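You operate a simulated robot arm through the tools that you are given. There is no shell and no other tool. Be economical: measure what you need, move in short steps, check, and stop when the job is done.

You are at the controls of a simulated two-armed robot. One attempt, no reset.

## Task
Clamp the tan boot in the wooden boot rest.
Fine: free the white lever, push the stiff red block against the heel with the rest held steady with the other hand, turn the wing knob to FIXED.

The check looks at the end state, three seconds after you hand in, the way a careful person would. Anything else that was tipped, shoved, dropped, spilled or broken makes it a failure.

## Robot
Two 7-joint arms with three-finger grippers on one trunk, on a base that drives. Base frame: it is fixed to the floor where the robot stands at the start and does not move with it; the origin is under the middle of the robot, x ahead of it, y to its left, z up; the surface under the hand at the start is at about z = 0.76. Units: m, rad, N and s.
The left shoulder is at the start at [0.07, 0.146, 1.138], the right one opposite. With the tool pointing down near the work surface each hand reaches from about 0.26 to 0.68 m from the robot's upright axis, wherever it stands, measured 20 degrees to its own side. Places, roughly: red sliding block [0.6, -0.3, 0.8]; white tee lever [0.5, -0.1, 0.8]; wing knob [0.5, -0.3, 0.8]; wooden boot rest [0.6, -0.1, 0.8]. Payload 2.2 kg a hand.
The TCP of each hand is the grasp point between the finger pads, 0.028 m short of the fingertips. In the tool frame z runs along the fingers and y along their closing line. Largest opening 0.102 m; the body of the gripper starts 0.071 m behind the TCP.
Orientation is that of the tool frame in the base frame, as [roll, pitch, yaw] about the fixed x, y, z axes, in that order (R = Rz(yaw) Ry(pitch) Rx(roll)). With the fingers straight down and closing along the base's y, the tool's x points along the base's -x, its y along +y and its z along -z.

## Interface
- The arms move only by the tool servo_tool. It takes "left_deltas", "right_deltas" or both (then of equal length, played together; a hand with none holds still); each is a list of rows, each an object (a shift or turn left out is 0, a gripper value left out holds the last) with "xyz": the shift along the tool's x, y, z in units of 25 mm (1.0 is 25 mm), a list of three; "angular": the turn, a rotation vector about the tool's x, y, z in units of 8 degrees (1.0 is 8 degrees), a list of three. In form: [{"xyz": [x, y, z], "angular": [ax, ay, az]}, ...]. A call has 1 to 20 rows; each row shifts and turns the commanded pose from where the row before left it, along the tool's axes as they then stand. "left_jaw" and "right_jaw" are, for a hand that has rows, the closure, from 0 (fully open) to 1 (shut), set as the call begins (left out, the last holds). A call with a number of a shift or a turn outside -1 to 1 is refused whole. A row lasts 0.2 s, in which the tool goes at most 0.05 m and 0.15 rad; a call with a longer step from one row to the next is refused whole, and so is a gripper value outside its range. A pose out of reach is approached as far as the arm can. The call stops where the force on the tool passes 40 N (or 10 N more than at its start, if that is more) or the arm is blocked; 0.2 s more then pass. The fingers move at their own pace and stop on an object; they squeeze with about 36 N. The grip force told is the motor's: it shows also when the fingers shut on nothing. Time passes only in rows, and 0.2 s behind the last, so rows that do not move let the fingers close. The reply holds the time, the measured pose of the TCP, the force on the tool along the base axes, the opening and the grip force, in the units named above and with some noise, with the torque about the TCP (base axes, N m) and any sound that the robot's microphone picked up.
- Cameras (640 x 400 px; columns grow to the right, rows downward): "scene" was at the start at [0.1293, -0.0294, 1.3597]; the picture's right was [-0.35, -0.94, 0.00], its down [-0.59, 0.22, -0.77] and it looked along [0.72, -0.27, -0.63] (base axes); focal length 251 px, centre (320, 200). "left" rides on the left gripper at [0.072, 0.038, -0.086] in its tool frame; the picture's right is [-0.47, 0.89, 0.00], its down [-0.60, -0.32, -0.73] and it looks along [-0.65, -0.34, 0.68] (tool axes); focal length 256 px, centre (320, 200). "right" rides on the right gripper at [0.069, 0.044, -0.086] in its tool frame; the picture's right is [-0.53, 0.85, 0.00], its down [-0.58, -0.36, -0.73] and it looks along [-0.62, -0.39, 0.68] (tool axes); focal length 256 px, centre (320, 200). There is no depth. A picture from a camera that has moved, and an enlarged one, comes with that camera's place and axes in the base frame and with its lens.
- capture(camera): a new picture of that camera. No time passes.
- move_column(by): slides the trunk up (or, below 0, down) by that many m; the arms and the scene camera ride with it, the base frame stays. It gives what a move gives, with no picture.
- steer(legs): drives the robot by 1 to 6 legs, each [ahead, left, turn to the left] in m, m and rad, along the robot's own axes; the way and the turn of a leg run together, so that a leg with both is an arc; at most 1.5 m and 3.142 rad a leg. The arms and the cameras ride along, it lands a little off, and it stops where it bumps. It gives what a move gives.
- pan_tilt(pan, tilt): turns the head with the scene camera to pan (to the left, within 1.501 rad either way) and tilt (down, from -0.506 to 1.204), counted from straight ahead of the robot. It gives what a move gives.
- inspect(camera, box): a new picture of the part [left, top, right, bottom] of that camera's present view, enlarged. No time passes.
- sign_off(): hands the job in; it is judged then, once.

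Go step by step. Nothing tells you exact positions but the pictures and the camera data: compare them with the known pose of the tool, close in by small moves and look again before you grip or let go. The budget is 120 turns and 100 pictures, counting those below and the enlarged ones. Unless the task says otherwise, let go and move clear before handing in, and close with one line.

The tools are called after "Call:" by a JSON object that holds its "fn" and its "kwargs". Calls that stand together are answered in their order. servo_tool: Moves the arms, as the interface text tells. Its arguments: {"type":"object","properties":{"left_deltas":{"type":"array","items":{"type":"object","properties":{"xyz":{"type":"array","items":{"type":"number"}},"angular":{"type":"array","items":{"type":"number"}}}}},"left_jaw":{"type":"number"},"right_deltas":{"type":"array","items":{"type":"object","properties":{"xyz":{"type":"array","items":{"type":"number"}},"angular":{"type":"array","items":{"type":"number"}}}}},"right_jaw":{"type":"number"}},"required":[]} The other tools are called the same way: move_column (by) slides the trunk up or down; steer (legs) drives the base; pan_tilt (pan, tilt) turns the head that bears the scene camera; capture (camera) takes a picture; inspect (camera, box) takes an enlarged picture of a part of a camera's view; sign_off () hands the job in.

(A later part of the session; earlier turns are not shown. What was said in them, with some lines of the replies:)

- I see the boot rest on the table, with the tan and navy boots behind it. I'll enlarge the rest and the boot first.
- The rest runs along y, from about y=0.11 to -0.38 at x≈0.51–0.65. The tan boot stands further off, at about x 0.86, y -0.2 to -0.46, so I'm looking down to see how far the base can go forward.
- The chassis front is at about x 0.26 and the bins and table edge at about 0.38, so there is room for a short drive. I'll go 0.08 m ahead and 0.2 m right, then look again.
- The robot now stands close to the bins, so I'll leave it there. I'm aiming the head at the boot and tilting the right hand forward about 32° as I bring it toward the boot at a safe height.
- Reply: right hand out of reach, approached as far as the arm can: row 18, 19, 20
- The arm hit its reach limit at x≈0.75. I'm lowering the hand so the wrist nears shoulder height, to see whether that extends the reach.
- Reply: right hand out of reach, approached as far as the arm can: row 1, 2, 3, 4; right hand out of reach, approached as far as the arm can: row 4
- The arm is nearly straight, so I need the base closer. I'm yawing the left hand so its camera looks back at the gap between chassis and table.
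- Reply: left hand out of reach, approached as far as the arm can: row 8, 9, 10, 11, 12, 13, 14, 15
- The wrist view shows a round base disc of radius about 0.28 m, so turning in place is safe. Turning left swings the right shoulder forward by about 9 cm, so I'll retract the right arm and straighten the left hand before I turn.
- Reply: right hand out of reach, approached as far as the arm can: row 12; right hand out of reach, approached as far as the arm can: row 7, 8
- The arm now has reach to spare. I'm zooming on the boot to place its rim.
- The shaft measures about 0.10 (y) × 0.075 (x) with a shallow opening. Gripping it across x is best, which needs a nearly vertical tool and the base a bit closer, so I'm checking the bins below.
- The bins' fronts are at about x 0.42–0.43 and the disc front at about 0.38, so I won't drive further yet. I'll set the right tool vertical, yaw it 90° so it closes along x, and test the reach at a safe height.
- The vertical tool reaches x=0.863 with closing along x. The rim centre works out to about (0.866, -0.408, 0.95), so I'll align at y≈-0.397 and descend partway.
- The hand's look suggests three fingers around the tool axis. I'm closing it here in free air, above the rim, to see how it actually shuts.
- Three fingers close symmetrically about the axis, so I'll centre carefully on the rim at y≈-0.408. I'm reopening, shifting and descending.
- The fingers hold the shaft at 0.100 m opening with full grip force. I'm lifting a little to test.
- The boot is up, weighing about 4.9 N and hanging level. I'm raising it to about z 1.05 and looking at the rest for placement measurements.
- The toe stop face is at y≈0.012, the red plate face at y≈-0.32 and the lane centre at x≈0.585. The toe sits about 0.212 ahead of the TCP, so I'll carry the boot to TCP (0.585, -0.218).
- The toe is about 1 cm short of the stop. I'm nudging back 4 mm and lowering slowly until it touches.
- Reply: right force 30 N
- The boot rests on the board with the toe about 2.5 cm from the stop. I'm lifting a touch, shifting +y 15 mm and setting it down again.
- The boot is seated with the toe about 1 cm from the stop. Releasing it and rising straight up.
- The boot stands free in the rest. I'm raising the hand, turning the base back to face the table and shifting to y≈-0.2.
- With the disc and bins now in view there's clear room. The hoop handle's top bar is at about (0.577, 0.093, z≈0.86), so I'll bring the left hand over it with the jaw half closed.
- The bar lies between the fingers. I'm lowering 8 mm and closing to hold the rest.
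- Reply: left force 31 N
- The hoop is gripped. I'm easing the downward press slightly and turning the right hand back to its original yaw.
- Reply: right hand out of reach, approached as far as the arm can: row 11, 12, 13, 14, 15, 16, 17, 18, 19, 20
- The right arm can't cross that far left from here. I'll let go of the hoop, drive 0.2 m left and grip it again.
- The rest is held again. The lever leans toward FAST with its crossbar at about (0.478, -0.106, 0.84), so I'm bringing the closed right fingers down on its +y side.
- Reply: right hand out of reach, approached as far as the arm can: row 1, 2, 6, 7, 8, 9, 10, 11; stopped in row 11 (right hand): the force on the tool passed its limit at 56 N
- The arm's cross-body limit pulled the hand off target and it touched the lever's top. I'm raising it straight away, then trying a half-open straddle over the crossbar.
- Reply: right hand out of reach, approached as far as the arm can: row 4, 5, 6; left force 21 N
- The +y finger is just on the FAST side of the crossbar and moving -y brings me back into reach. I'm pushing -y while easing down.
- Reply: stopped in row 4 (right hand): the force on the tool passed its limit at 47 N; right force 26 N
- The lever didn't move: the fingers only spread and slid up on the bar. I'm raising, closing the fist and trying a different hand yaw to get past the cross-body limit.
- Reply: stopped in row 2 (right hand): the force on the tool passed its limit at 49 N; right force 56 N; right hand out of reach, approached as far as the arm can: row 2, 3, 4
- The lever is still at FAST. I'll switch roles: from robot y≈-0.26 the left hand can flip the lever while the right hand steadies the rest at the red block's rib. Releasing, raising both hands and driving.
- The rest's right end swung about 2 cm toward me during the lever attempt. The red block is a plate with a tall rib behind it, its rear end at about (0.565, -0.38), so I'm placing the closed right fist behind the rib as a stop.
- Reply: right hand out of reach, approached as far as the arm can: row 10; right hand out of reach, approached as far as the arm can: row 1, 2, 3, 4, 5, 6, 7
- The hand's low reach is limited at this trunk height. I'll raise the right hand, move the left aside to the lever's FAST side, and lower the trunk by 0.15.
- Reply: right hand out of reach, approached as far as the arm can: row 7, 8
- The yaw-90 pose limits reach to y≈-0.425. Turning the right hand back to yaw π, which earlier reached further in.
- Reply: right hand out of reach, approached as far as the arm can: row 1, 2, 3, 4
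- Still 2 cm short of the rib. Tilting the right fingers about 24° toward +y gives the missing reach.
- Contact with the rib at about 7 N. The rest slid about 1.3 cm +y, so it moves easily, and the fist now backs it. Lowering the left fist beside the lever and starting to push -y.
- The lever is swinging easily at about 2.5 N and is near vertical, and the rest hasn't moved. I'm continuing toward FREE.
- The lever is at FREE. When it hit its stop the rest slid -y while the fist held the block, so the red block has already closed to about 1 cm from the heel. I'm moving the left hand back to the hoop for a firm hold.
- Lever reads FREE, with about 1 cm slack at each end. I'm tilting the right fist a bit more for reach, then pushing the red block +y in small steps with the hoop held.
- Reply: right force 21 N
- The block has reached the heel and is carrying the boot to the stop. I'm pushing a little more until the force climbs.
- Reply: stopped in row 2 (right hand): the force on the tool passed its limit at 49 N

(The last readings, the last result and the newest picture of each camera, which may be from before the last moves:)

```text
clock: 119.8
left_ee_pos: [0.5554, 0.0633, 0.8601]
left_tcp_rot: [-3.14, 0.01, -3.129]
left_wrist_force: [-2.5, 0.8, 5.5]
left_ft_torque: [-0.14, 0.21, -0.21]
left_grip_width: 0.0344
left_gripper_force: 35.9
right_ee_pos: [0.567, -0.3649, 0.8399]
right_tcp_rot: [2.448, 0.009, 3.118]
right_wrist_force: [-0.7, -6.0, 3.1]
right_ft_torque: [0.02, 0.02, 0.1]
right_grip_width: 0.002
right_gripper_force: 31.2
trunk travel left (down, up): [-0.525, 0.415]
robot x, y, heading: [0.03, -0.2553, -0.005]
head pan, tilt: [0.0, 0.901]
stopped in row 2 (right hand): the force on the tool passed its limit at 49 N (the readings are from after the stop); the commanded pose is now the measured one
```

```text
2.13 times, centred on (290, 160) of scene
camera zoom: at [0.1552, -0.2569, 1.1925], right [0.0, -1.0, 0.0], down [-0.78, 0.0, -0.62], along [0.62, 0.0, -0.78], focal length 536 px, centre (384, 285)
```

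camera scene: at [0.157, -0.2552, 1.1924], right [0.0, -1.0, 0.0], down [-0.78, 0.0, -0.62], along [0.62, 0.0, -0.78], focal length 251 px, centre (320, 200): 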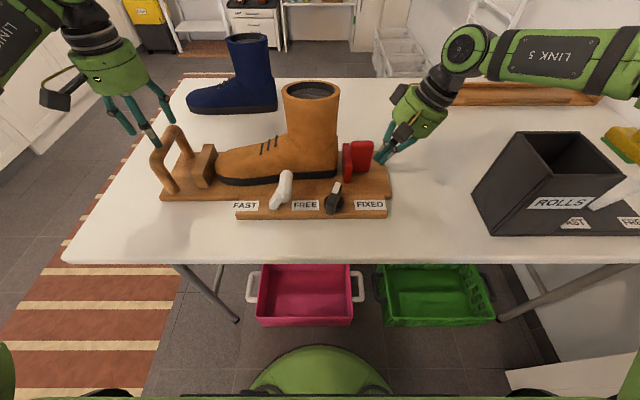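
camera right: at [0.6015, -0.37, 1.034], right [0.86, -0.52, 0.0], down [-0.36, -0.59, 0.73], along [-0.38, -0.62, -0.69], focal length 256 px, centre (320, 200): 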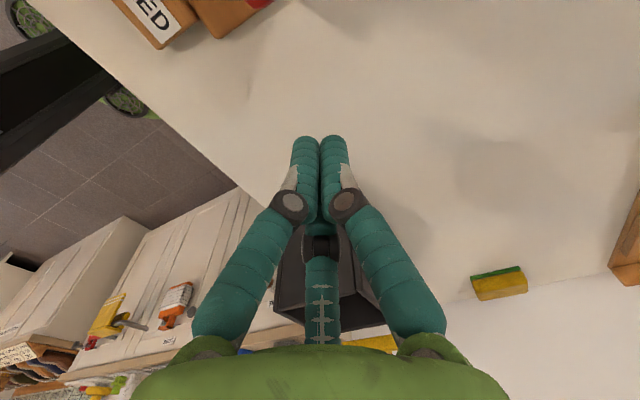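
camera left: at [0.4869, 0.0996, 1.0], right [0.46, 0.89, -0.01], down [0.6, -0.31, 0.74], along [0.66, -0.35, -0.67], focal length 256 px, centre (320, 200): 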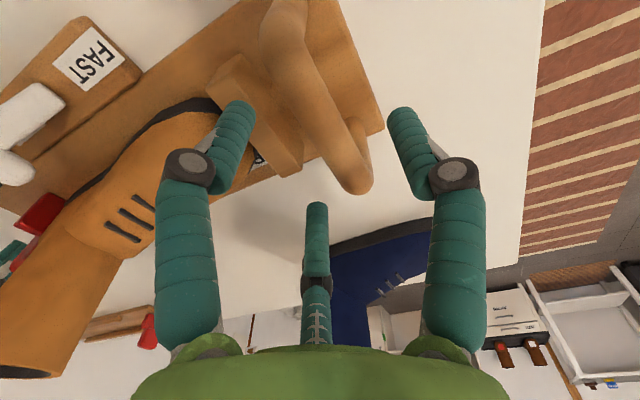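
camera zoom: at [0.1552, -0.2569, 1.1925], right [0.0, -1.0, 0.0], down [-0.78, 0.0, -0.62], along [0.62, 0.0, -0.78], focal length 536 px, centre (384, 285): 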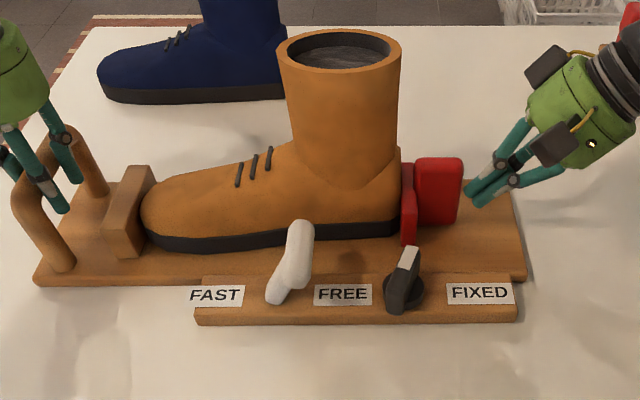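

The push ended at 49 N, so the boot is clamped. Next I'll free both hands and drive 0.2 m left so the right hand can reach the knob at about (0.466, -0.275).

Call:
{"fn": "servo_tool", "kwargs": {"right_deltas": [{"xyz": [0, -0.77, -0.64]}, {"xyz": [0, -0.77, -0.64]}, {"xyz": [0, 0.64, -0.77]}, {"xyz": [0, 0.64, -0.77]}, {"xyz": [0, 0.64, -0.77]}, {"xyz": [0, 0.64, -0.77]}, {"xyz": [0, 0.64, -0.77]}, {"xyz": [0, 0.64, -0.77]}, {"angular": [1, 0, 0]}, {"angular": [1, 0, 0]}, {"angular": [1, 0, 0]}, {"angular": [1, 0, 0]}, {"angular": [1, 0, 0]}], "left_deltas": [{"xyz": [0, 0, 0]}, {"xyz": [0, 0, 0]}, {"xyz": [0, 0, 0]}, {"xyz": [0, 0, -0.6]}, {"xyz": [0, 0, -1]}, {"xyz": [0, 0, -1]}, {"xyz": [0, 0, -1]}, {"xyz": [0, 0, -1]}, {"xyz": [0, 0, -1]}, {"xyz": [0, 0, 0]}, {"xyz": [0, 0, 0]}, {"xyz": [0, 0, 0]}, {"xyz": [0, 0, 0]}], "left_jaw": 0.3}}

Call:
{"fn": "inspect", "kwargs": {"camera": "scene", "box": [140, 80, 440, 240]}}

```text
clock: 122.6
left_ee_pos: [0.555, 0.0659, 0.9993]
left_tcp_rot: [-3.14, 0.01, -3.128]
left_wrist_force: [-0.2, -0.1, -0.2]
left_ft_torque: [0.01, -0.02, 0.01]
left_grip_width: 0.0715
left_gripper_force: 0.1
right_ee_pos: [0.5617, -0.4177, 0.9867]
right_tcp_rot: [2.939, 0.005, 3.115]
right_wrist_force: [-0.7, -0.9, 0.0]
right_ft_torque: [-0.01, 0.0, 0.01]
right_grip_width: 0.002
right_gripper_force: 31.5
right hand out of reach, approached as far as the arm can: row 12, 13
trunk travel left (down, up): [-0.525, 0.415]
robot x, y, heading: [0.0324, -0.2542, -0.004]
head pan, tilt: [0.0, 0.901]
```

```text
2.13 times, centred on (290, 160) of scene
camera zoom: at [0.1568, -0.2554, 1.1924], right [0.0, -1.0, 0.0], down [-0.78, 0.0, -0.62], along [0.62, 0.0, -0.78], focal length 536 px, centre (384, 285)
```

zoom: 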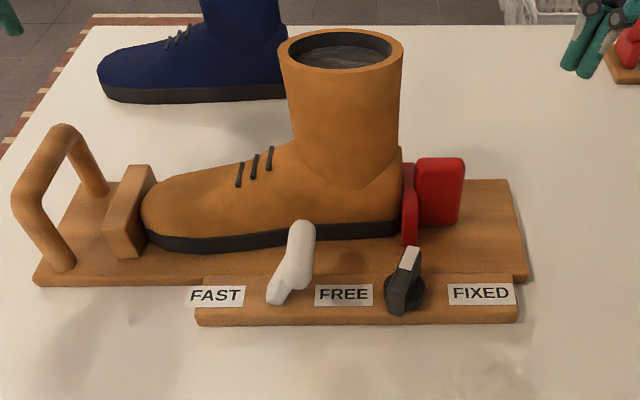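

Call:
{"fn": "servo_tool", "kwargs": {"right_deltas": [{"xyz": [0, 0, -1]}, {"xyz": [0, -0.5, -0.5]}, {"xyz": [1, 0, 0]}, {"xyz": [1, 0, 0]}, {"xyz": [1, 0, 0]}, {"xyz": [1, 0, 0]}, {"xyz": [1, 0, 0]}, {"xyz": [1, 0, 0]}, {"xyz": [0.6, 0, 0]}, {"angular": [1, 0, 0]}, {"angular": [0.45, 0, 0]}]}}

Call:
{"fn": "steer", "kwargs": {"legs": [[0, 0.2, 0]]}}

Call:
{"fn": "capture", "kwargs": {"camera": "scene"}}

```text
clock: 125.0
left_ee_pos: [0.5551, 0.0659, 0.9986]
left_tcp_rot: [-3.14, 0.009, -3.128]
left_wrist_force: [0.0, 0.8, 0.1]
left_ft_torque: [0.01, 0.01, 0.0]
left_grip_width: 0.0714
left_gripper_force: 0.0
right_ee_pos: [0.3968, -0.4313, 1.0036]
right_tcp_rot: [3.139, 0.004, 3.118]
right_wrist_force: [0.2, -0.2, -0.1]
right_ft_torque: [0.04, -0.02, 0.01]
right_grip_width: 0.0024
right_gripper_force: 31.3
right hand out of reach, approached as far as the arm can: row 1
trunk travel left (down, up): [-0.525, 0.415]
robot x, y, heading: [0.0324, -0.2547, -0.003]
head pan, tilt: [0.0, 0.901]
```

```text
clock: 126.6
left_ee_pos: [0.5567, 0.2644, 0.9992]
left_tcp_rot: [-3.139, 0.011, -3.128]
left_wrist_force: [-0.3, -0.2, 0.7]
left_ft_torque: [0.0, -0.01, -0.02]
left_grip_width: 0.0714
left_gripper_force: 0.0
right_ee_pos: [0.3961, -0.232, 1.0035]
right_tcp_rot: [3.141, 0.007, 3.117]
right_wrist_force: [-0.5, -0.1, 0.2]
right_ft_torque: [-0.02, -0.05, 0.0]
right_grip_width: 0.0023
right_gripper_force: 31.2
trunk travel left (down, up): [-0.525, 0.415]
robot x, y, heading: [0.0334, -0.057, -0.002]
head pan, tilt: [0.0, 0.901]
```

```text
17 pictures are left
camera scene: at [0.1573, -0.0556, 1.1924], right [0.0, -1.0, 0.0], down [-0.78, 0.0, -0.62], along [0.62, 0.0, -0.78], focal length 251 px, centre (320, 200)
```

scene: 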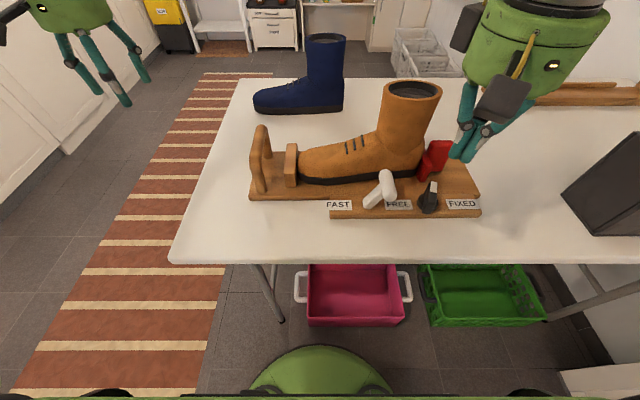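

Call:
{"fn": "servo_tool", "kwargs": {"left_deltas": [{"xyz": [0, -1, 0]}, {"xyz": [0, -1, 0]}, {"xyz": [0, -1, 0]}, {"xyz": [0, -1, 0]}, {"xyz": [0, -1, 0]}, {"xyz": [0, -1, 0]}, {"xyz": [0, -1, 0]}, {"xyz": [0, -1, 0]}, {"xyz": [0, 0, 0.93]}, {"xyz": [0, 0, 0.93]}, {"xyz": [0, 0, 0.93]}, {"xyz": [0, 0, 0.93]}, {"xyz": [0, 0, 0.93]}, {"xyz": [0, 0, 0.93]}]}}

Call:
{"fn": "inspect", "kwargs": {"camera": "scene", "box": [220, 90, 500, 230]}}

```text
clock: 129.6
left_ee_pos: [0.5621, 0.0654, 0.86]
left_tcp_rot: [-3.139, 0.01, -3.126]
left_wrist_force: [0.5, 0.0, 0.9]
left_ft_torque: [0.0, 0.04, 0.01]
left_grip_width: 0.0711
left_gripper_force: 0.1
right_ee_pos: [0.397, -0.2317, 1.0037]
right_tcp_rot: [3.14, 0.005, 3.118]
right_wrist_force: [0.7, 0.0, 0.1]
right_ft_torque: [-0.02, 0.02, -0.01]
right_grip_width: 0.0023
right_gripper_force: 31.2
trunk travel left (down, up): [-0.525, 0.415]
robot x, y, heading: [0.035, -0.0531, -0.001]
head pan, tilt: [0.0, 0.901]
```

```text
2.29 times, centred on (360, 160) of scene
camera zoom: at [0.1577, -0.0552, 1.1924], right [0.0, -1.0, 0.0], down [-0.78, 0.0, -0.62], along [0.62, 0.0, -0.78], focal length 575 px, centre (229, 291)
```

zoom: 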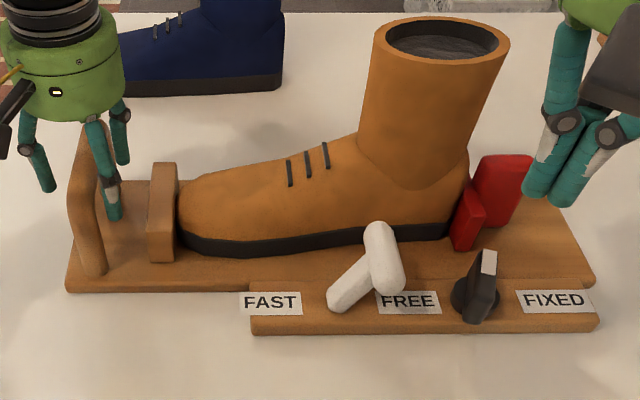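

The lever reads FREE, the heel is against the red plate and the toe against the stop. The knob centre is about (0.472, -0.276) with its pointer toward +x. I'll hold the hoop and rotate the knob by pushing its near tail toward +y with the right fist.

Call:
{"fn": "servo_tool", "kwargs": {"left_deltas": [{"xyz": [0, 0, 0]}, {"xyz": [0, 0, 0]}, {"xyz": [0, 0, 0]}, {"xyz": [0, 0, 0]}, {"xyz": [0, 0, 0]}, {"xyz": [0, 0, 0]}, {"xyz": [0, 0, 0]}, {"xyz": [0, 0, 0]}], "left_jaw": 1.0, "right_deltas": [{"xyz": [-0.48, -0.83, 0]}, {"xyz": [-0.48, -0.83, 0]}, {"xyz": [-0.48, -0.83, 0]}, {"xyz": [-0.48, -0.83, 0]}, {"xyz": [0, 0, 1]}, {"xyz": [0, 0, 1]}, {"xyz": [0, 0, 1]}, {"xyz": [0, 0, 1]}]}}

Call:
{"fn": "servo_tool", "kwargs": {"right_deltas": [{"xyz": [0, 0, 0.9]}, {"xyz": [0, 0, 0.9]}, {"xyz": [0, 0, 0.9]}]}}

Call:
{"fn": "inspect", "kwargs": {"camera": "scene", "box": [360, 130, 520, 230]}}

```text
clock: 131.4
left_ee_pos: [0.5593, 0.0655, 0.8617]
left_tcp_rot: [-3.14, 0.011, -3.128]
left_wrist_force: [7.1, -0.7, 11.9]
left_ft_torque: [0.09, -0.06, 0.05]
left_grip_width: 0.0345
left_gripper_force: 36.1
right_ee_pos: [0.4436, -0.3167, 0.903]
right_tcp_rot: [3.137, 0.007, 3.117]
right_wrist_force: [-0.1, -0.3, 0.0]
right_ft_torque: [0.0, 0.0, 0.02]
right_grip_width: 0.0022
right_gripper_force: 30.9
trunk travel left (down, up): [-0.525, 0.415]
robot x, y, heading: [0.0318, -0.0581, 0.002]
head pan, tilt: [0.0, 0.901]
```

```text
clock: 132.2
left_ee_pos: [0.5618, 0.0648, 0.8617]
left_tcp_rot: [-3.14, 0.013, -3.126]
left_wrist_force: [8.3, -1.0, 14.1]
left_ft_torque: [0.09, -0.05, 0.02]
left_grip_width: 0.0345
left_gripper_force: 35.9
right_ee_pos: [0.4438, -0.3175, 0.8344]
right_tcp_rot: [3.136, 0.005, 3.117]
right_wrist_force: [0.4, 0.0, -0.7]
right_ft_torque: [0.01, -0.02, 0.03]
right_grip_width: 0.0023
right_gripper_force: 31.6
trunk travel left (down, up): [-0.525, 0.415]
robot x, y, heading: [0.0363, -0.0544, 0.0]
head pan, tilt: [0.0, 0.901]
```

```text
4.00 times, centred on (440, 180) of scene
camera zoom: at [0.1569, -0.0561, 1.1925], right [0.0, -1.0, 0.0], down [-0.78, 0.0, -0.62], along [0.62, 0.0, -0.78], focal length 1006 px, centre (-160, 280)
```

zoom: 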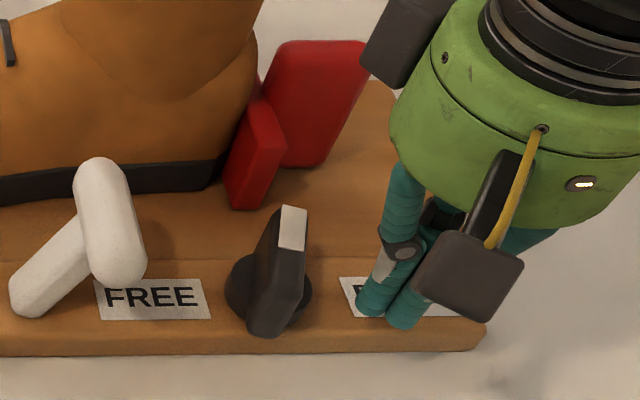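

Call:
{"fn": "servo_tool", "kwargs": {"right_deltas": [{"xyz": [-0.32, 0, 0.4]}, {"xyz": [0, 0.4, 0]}, {"xyz": [0, 0.4, 0]}, {"xyz": [0.1, 0.3, 0]}, {"xyz": [0.15, 0.3, 0]}, {"xyz": [0, 0.28, 0]}, {"xyz": [0, 0.28, 0]}]}}

Call:
{"fn": "inspect", "kwargs": {"camera": "scene", "box": [360, 130, 520, 230]}}

```text
clock: 133.8
left_ee_pos: [0.5603, 0.0648, 0.8612]
left_tcp_rot: [-3.14, 0.011, -3.125]
left_wrist_force: [12.2, 2.9, 17.0]
left_ft_torque: [-0.05, 0.13, -0.06]
left_grip_width: 0.0344
left_gripper_force: 35.7
right_ee_pos: [0.4459, -0.2682, 0.8255]
right_tcp_rot: [3.138, 0.004, 3.117]
right_wrist_force: [-3.6, -5.4, -0.1]
right_ft_torque: [0.0, 0.0, -0.09]
right_grip_width: 0.0023
right_gripper_force: 31.0
trunk travel left (down, up): [-0.525, 0.415]
robot x, y, heading: [0.0322, -0.0548, -0.003]
head pan, tilt: [0.0, 0.901]
```

```text
4.00 times, centred on (440, 180) of scene
camera zoom: at [0.1566, -0.0563, 1.1925], right [0.0, -1.0, 0.0], down [-0.78, 0.0, -0.62], along [0.62, 0.0, -0.78], focal length 1006 px, centre (-160, 280)
```

zoom: 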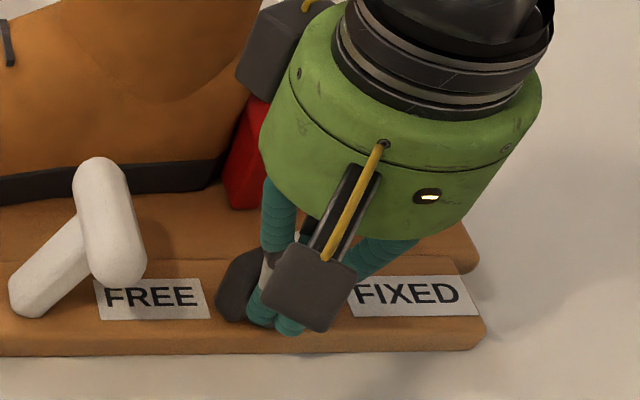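

The knob is turning and the rest stays put. I'm following the arc: +y, then +x.

Call:
{"fn": "servo_tool", "kwargs": {"right_deltas": [{"xyz": [-0.08, 0.3, 0]}, {"xyz": [-0.15, 0.25, 0]}, {"xyz": [-0.25, 0.1, 0]}, {"xyz": [-0.25, 0, 0]}, {"xyz": [-0.2, 0, 0]}]}}

Call:
{"fn": "servo_tool", "kwargs": {"right_deltas": [{"xyz": [0.8, 0, 0]}, {"xyz": [1, 0, -0.5]}, {"xyz": [0.5, -0.5, -1]}, {"xyz": [0, -1, -1]}, {"xyz": [0, -1, -1]}, {"xyz": [0, -1, -1]}]}}

Call:
{"fn": "inspect", "kwargs": {"camera": "scene", "box": [360, 130, 520, 230]}}

```text
clock: 135.0
left_ee_pos: [0.5588, 0.0666, 0.8623]
left_tcp_rot: [3.14, 0.012, -3.123]
left_wrist_force: [8.4, 8.0, 8.3]
left_ft_torque: [0.14, -0.02, 2.12]
left_grip_width: 0.0358
left_gripper_force: 35.4
right_ee_pos: [0.468, -0.2519, 0.8264]
right_tcp_rot: [3.14, 0.006, 3.118]
right_wrist_force: [-14.4, -8.2, -1.4]
right_ft_torque: [0.03, 0.09, -0.2]
right_grip_width: 0.002
right_gripper_force: 31.5
trunk travel left (down, up): [-0.525, 0.415]
robot x, y, heading: [0.0274, -0.0567, -0.006]
head pan, tilt: [0.0, 0.901]
```

```text
clock: 136.4
left_ee_pos: [0.5589, 0.0657, 0.8613]
left_tcp_rot: [-3.139, 0.01, -3.127]
left_wrist_force: [0.1, 5.0, 10.7]
left_ft_torque: [0.11, -0.04, 1.23]
left_grip_width: 0.0362
left_gripper_force: 36.4
right_ee_pos: [0.407, -0.3368, 0.939]
right_tcp_rot: [3.14, 0.007, 3.119]
right_wrist_force: [-0.7, 0.6, 0.0]
right_ft_torque: [0.01, -0.01, 0.02]
right_grip_width: 0.002
right_gripper_force: 31.0
trunk travel left (down, up): [-0.525, 0.415]
robot x, y, heading: [0.0336, -0.0613, -0.005]
head pan, tilt: [0.0, 0.901]
```

```text
4.00 times, centred on (440, 180) of scene
camera zoom: at [0.156, -0.0549, 1.1925], right [0.0, -1.0, 0.0], down [-0.78, 0.0, -0.62], along [0.62, 0.0, -0.78], focal length 1006 px, centre (-160, 280)
```

zoom: 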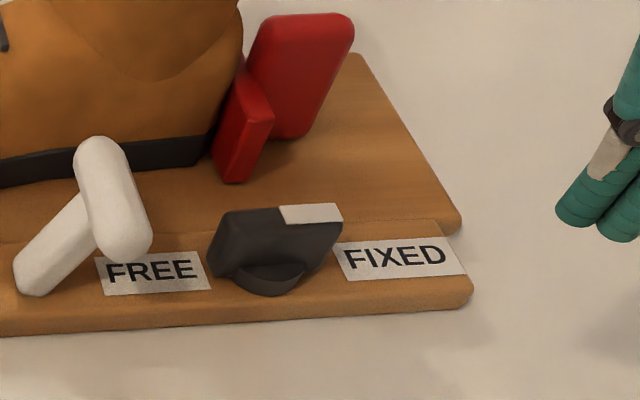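

The knob points at FIXED, having reached its stop. I'm releasing the hoop, moving both hands clear and checking the whole clamp.

Call:
{"fn": "servo_tool", "kwargs": {"left_deltas": [{"xyz": [0, 0, 0]}, {"xyz": [0, 0, 0]}, {"xyz": [0, 0, 0]}, {"xyz": [0, 0, -0.6]}, {"xyz": [0, 0, -1]}, {"xyz": [0, 0, -1]}, {"xyz": [0, 0, -1]}, {"xyz": [0, 0, -1]}, {"xyz": [0, 0, -1]}, {"xyz": [0.5, 0.5, -1]}, {"xyz": [0.5, 0.5, 0]}, {"xyz": [0.5, 0.5, 0]}], "left_jaw": 0.3, "right_deltas": [{"xyz": [0, 0, -1]}, {"xyz": [0, -0.5, -1]}, {"xyz": [0, -0.5, -1]}, {"xyz": [0, -0.5, 0]}, {"xyz": [0, -0.5, 0]}, {"xyz": [0, 0, 0]}, {"xyz": [0, 0, 0]}, {"xyz": [0, 0, 0]}, {"xyz": [0, 0, 0]}, {"xyz": [0, 0, 0]}, {"xyz": [0, 0, 0]}, {"xyz": [0, 0, 0]}]}}

Call:
{"fn": "capture", "kwargs": {"camera": "scene"}}

Call:
{"fn": "inspect", "kwargs": {"camera": "scene", "box": [230, 70, 490, 225]}}

Call:
{"fn": "inspect", "kwargs": {"camera": "left", "box": [0, 0, 400, 250]}}

```text
clock: 139.0
left_ee_pos: [0.5179, 0.1028, 1.0251]
left_tcp_rot: [-3.14, 0.01, -3.128]
left_wrist_force: [0.0, 0.4, -0.2]
left_ft_torque: [-0.03, -0.03, 0.0]
left_grip_width: 0.0714
left_gripper_force: 0.1
right_ee_pos: [0.4077, -0.388, 1.0123]
right_tcp_rot: [3.14, 0.006, 3.116]
right_wrist_force: [0.0, -0.3, 1.0]
right_ft_torque: [0.01, 0.01, -0.02]
right_grip_width: 0.0024
right_gripper_force: 31.6
trunk travel left (down, up): [-0.525, 0.415]
robot x, y, heading: [0.0323, -0.0574, 0.0]
head pan, tilt: [0.0, 0.901]
```

```text
12 pictures are left
camera scene: at [0.1566, -0.0549, 1.1925], right [0.0, -1.0, 0.0], down [-0.78, 0.0, -0.62], along [0.62, 0.0, -0.78], focal length 251 px, centre (320, 200)
```

scene: 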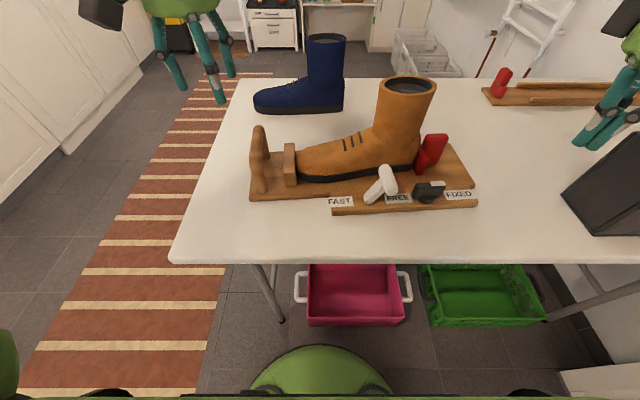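

```text
2.46 times, centred on (360, 148) of scene
camera zoom: at [0.1566, -0.0549, 1.1925], right [0.0, -1.0, 0.0], down [-0.78, 0.0, -0.62], along [0.62, 0.0, -0.78], focal length 619 px, centre (222, 329)
```

zoom: 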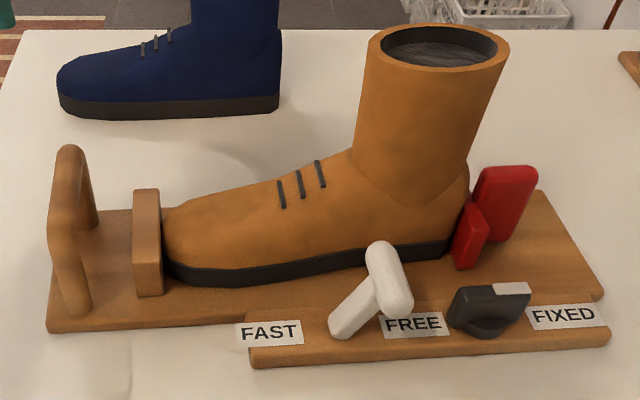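

```text
1.60 times, centred on (200, 125) of left
camera zoom: at [0.4464, 0.14, 1.1112], right [0.45, 0.89, 0.0], down [0.6, -0.31, 0.74], along [0.66, -0.33, -0.67], focal length 410 px, centre (512, 320)
```

zoom: 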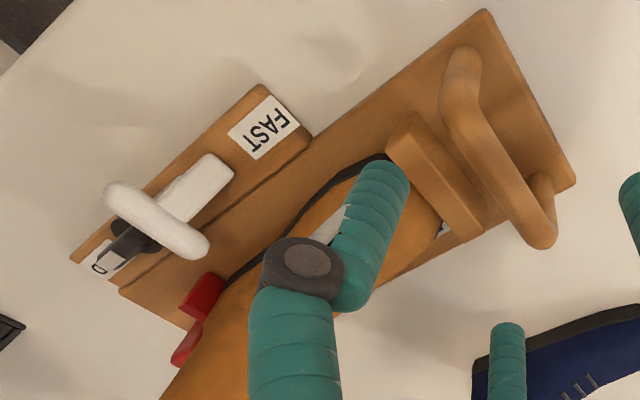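

The boot sits level with its toe against the stop and the red plate against the heel. The lever is at FREE, the knob at FIXED and nothing else was moved. Both hands are clear, so I'm handing in.

Call:
{"fn": "sign_off", "kwargs": {}}

```text
The job is handed in.
```

The tan boot is clamped in the rest: lever at FREE, red block pushed tight against the heel, knob at FIXED, both hands clear; the rest slid and turned by a few centimetres on the table along the way.
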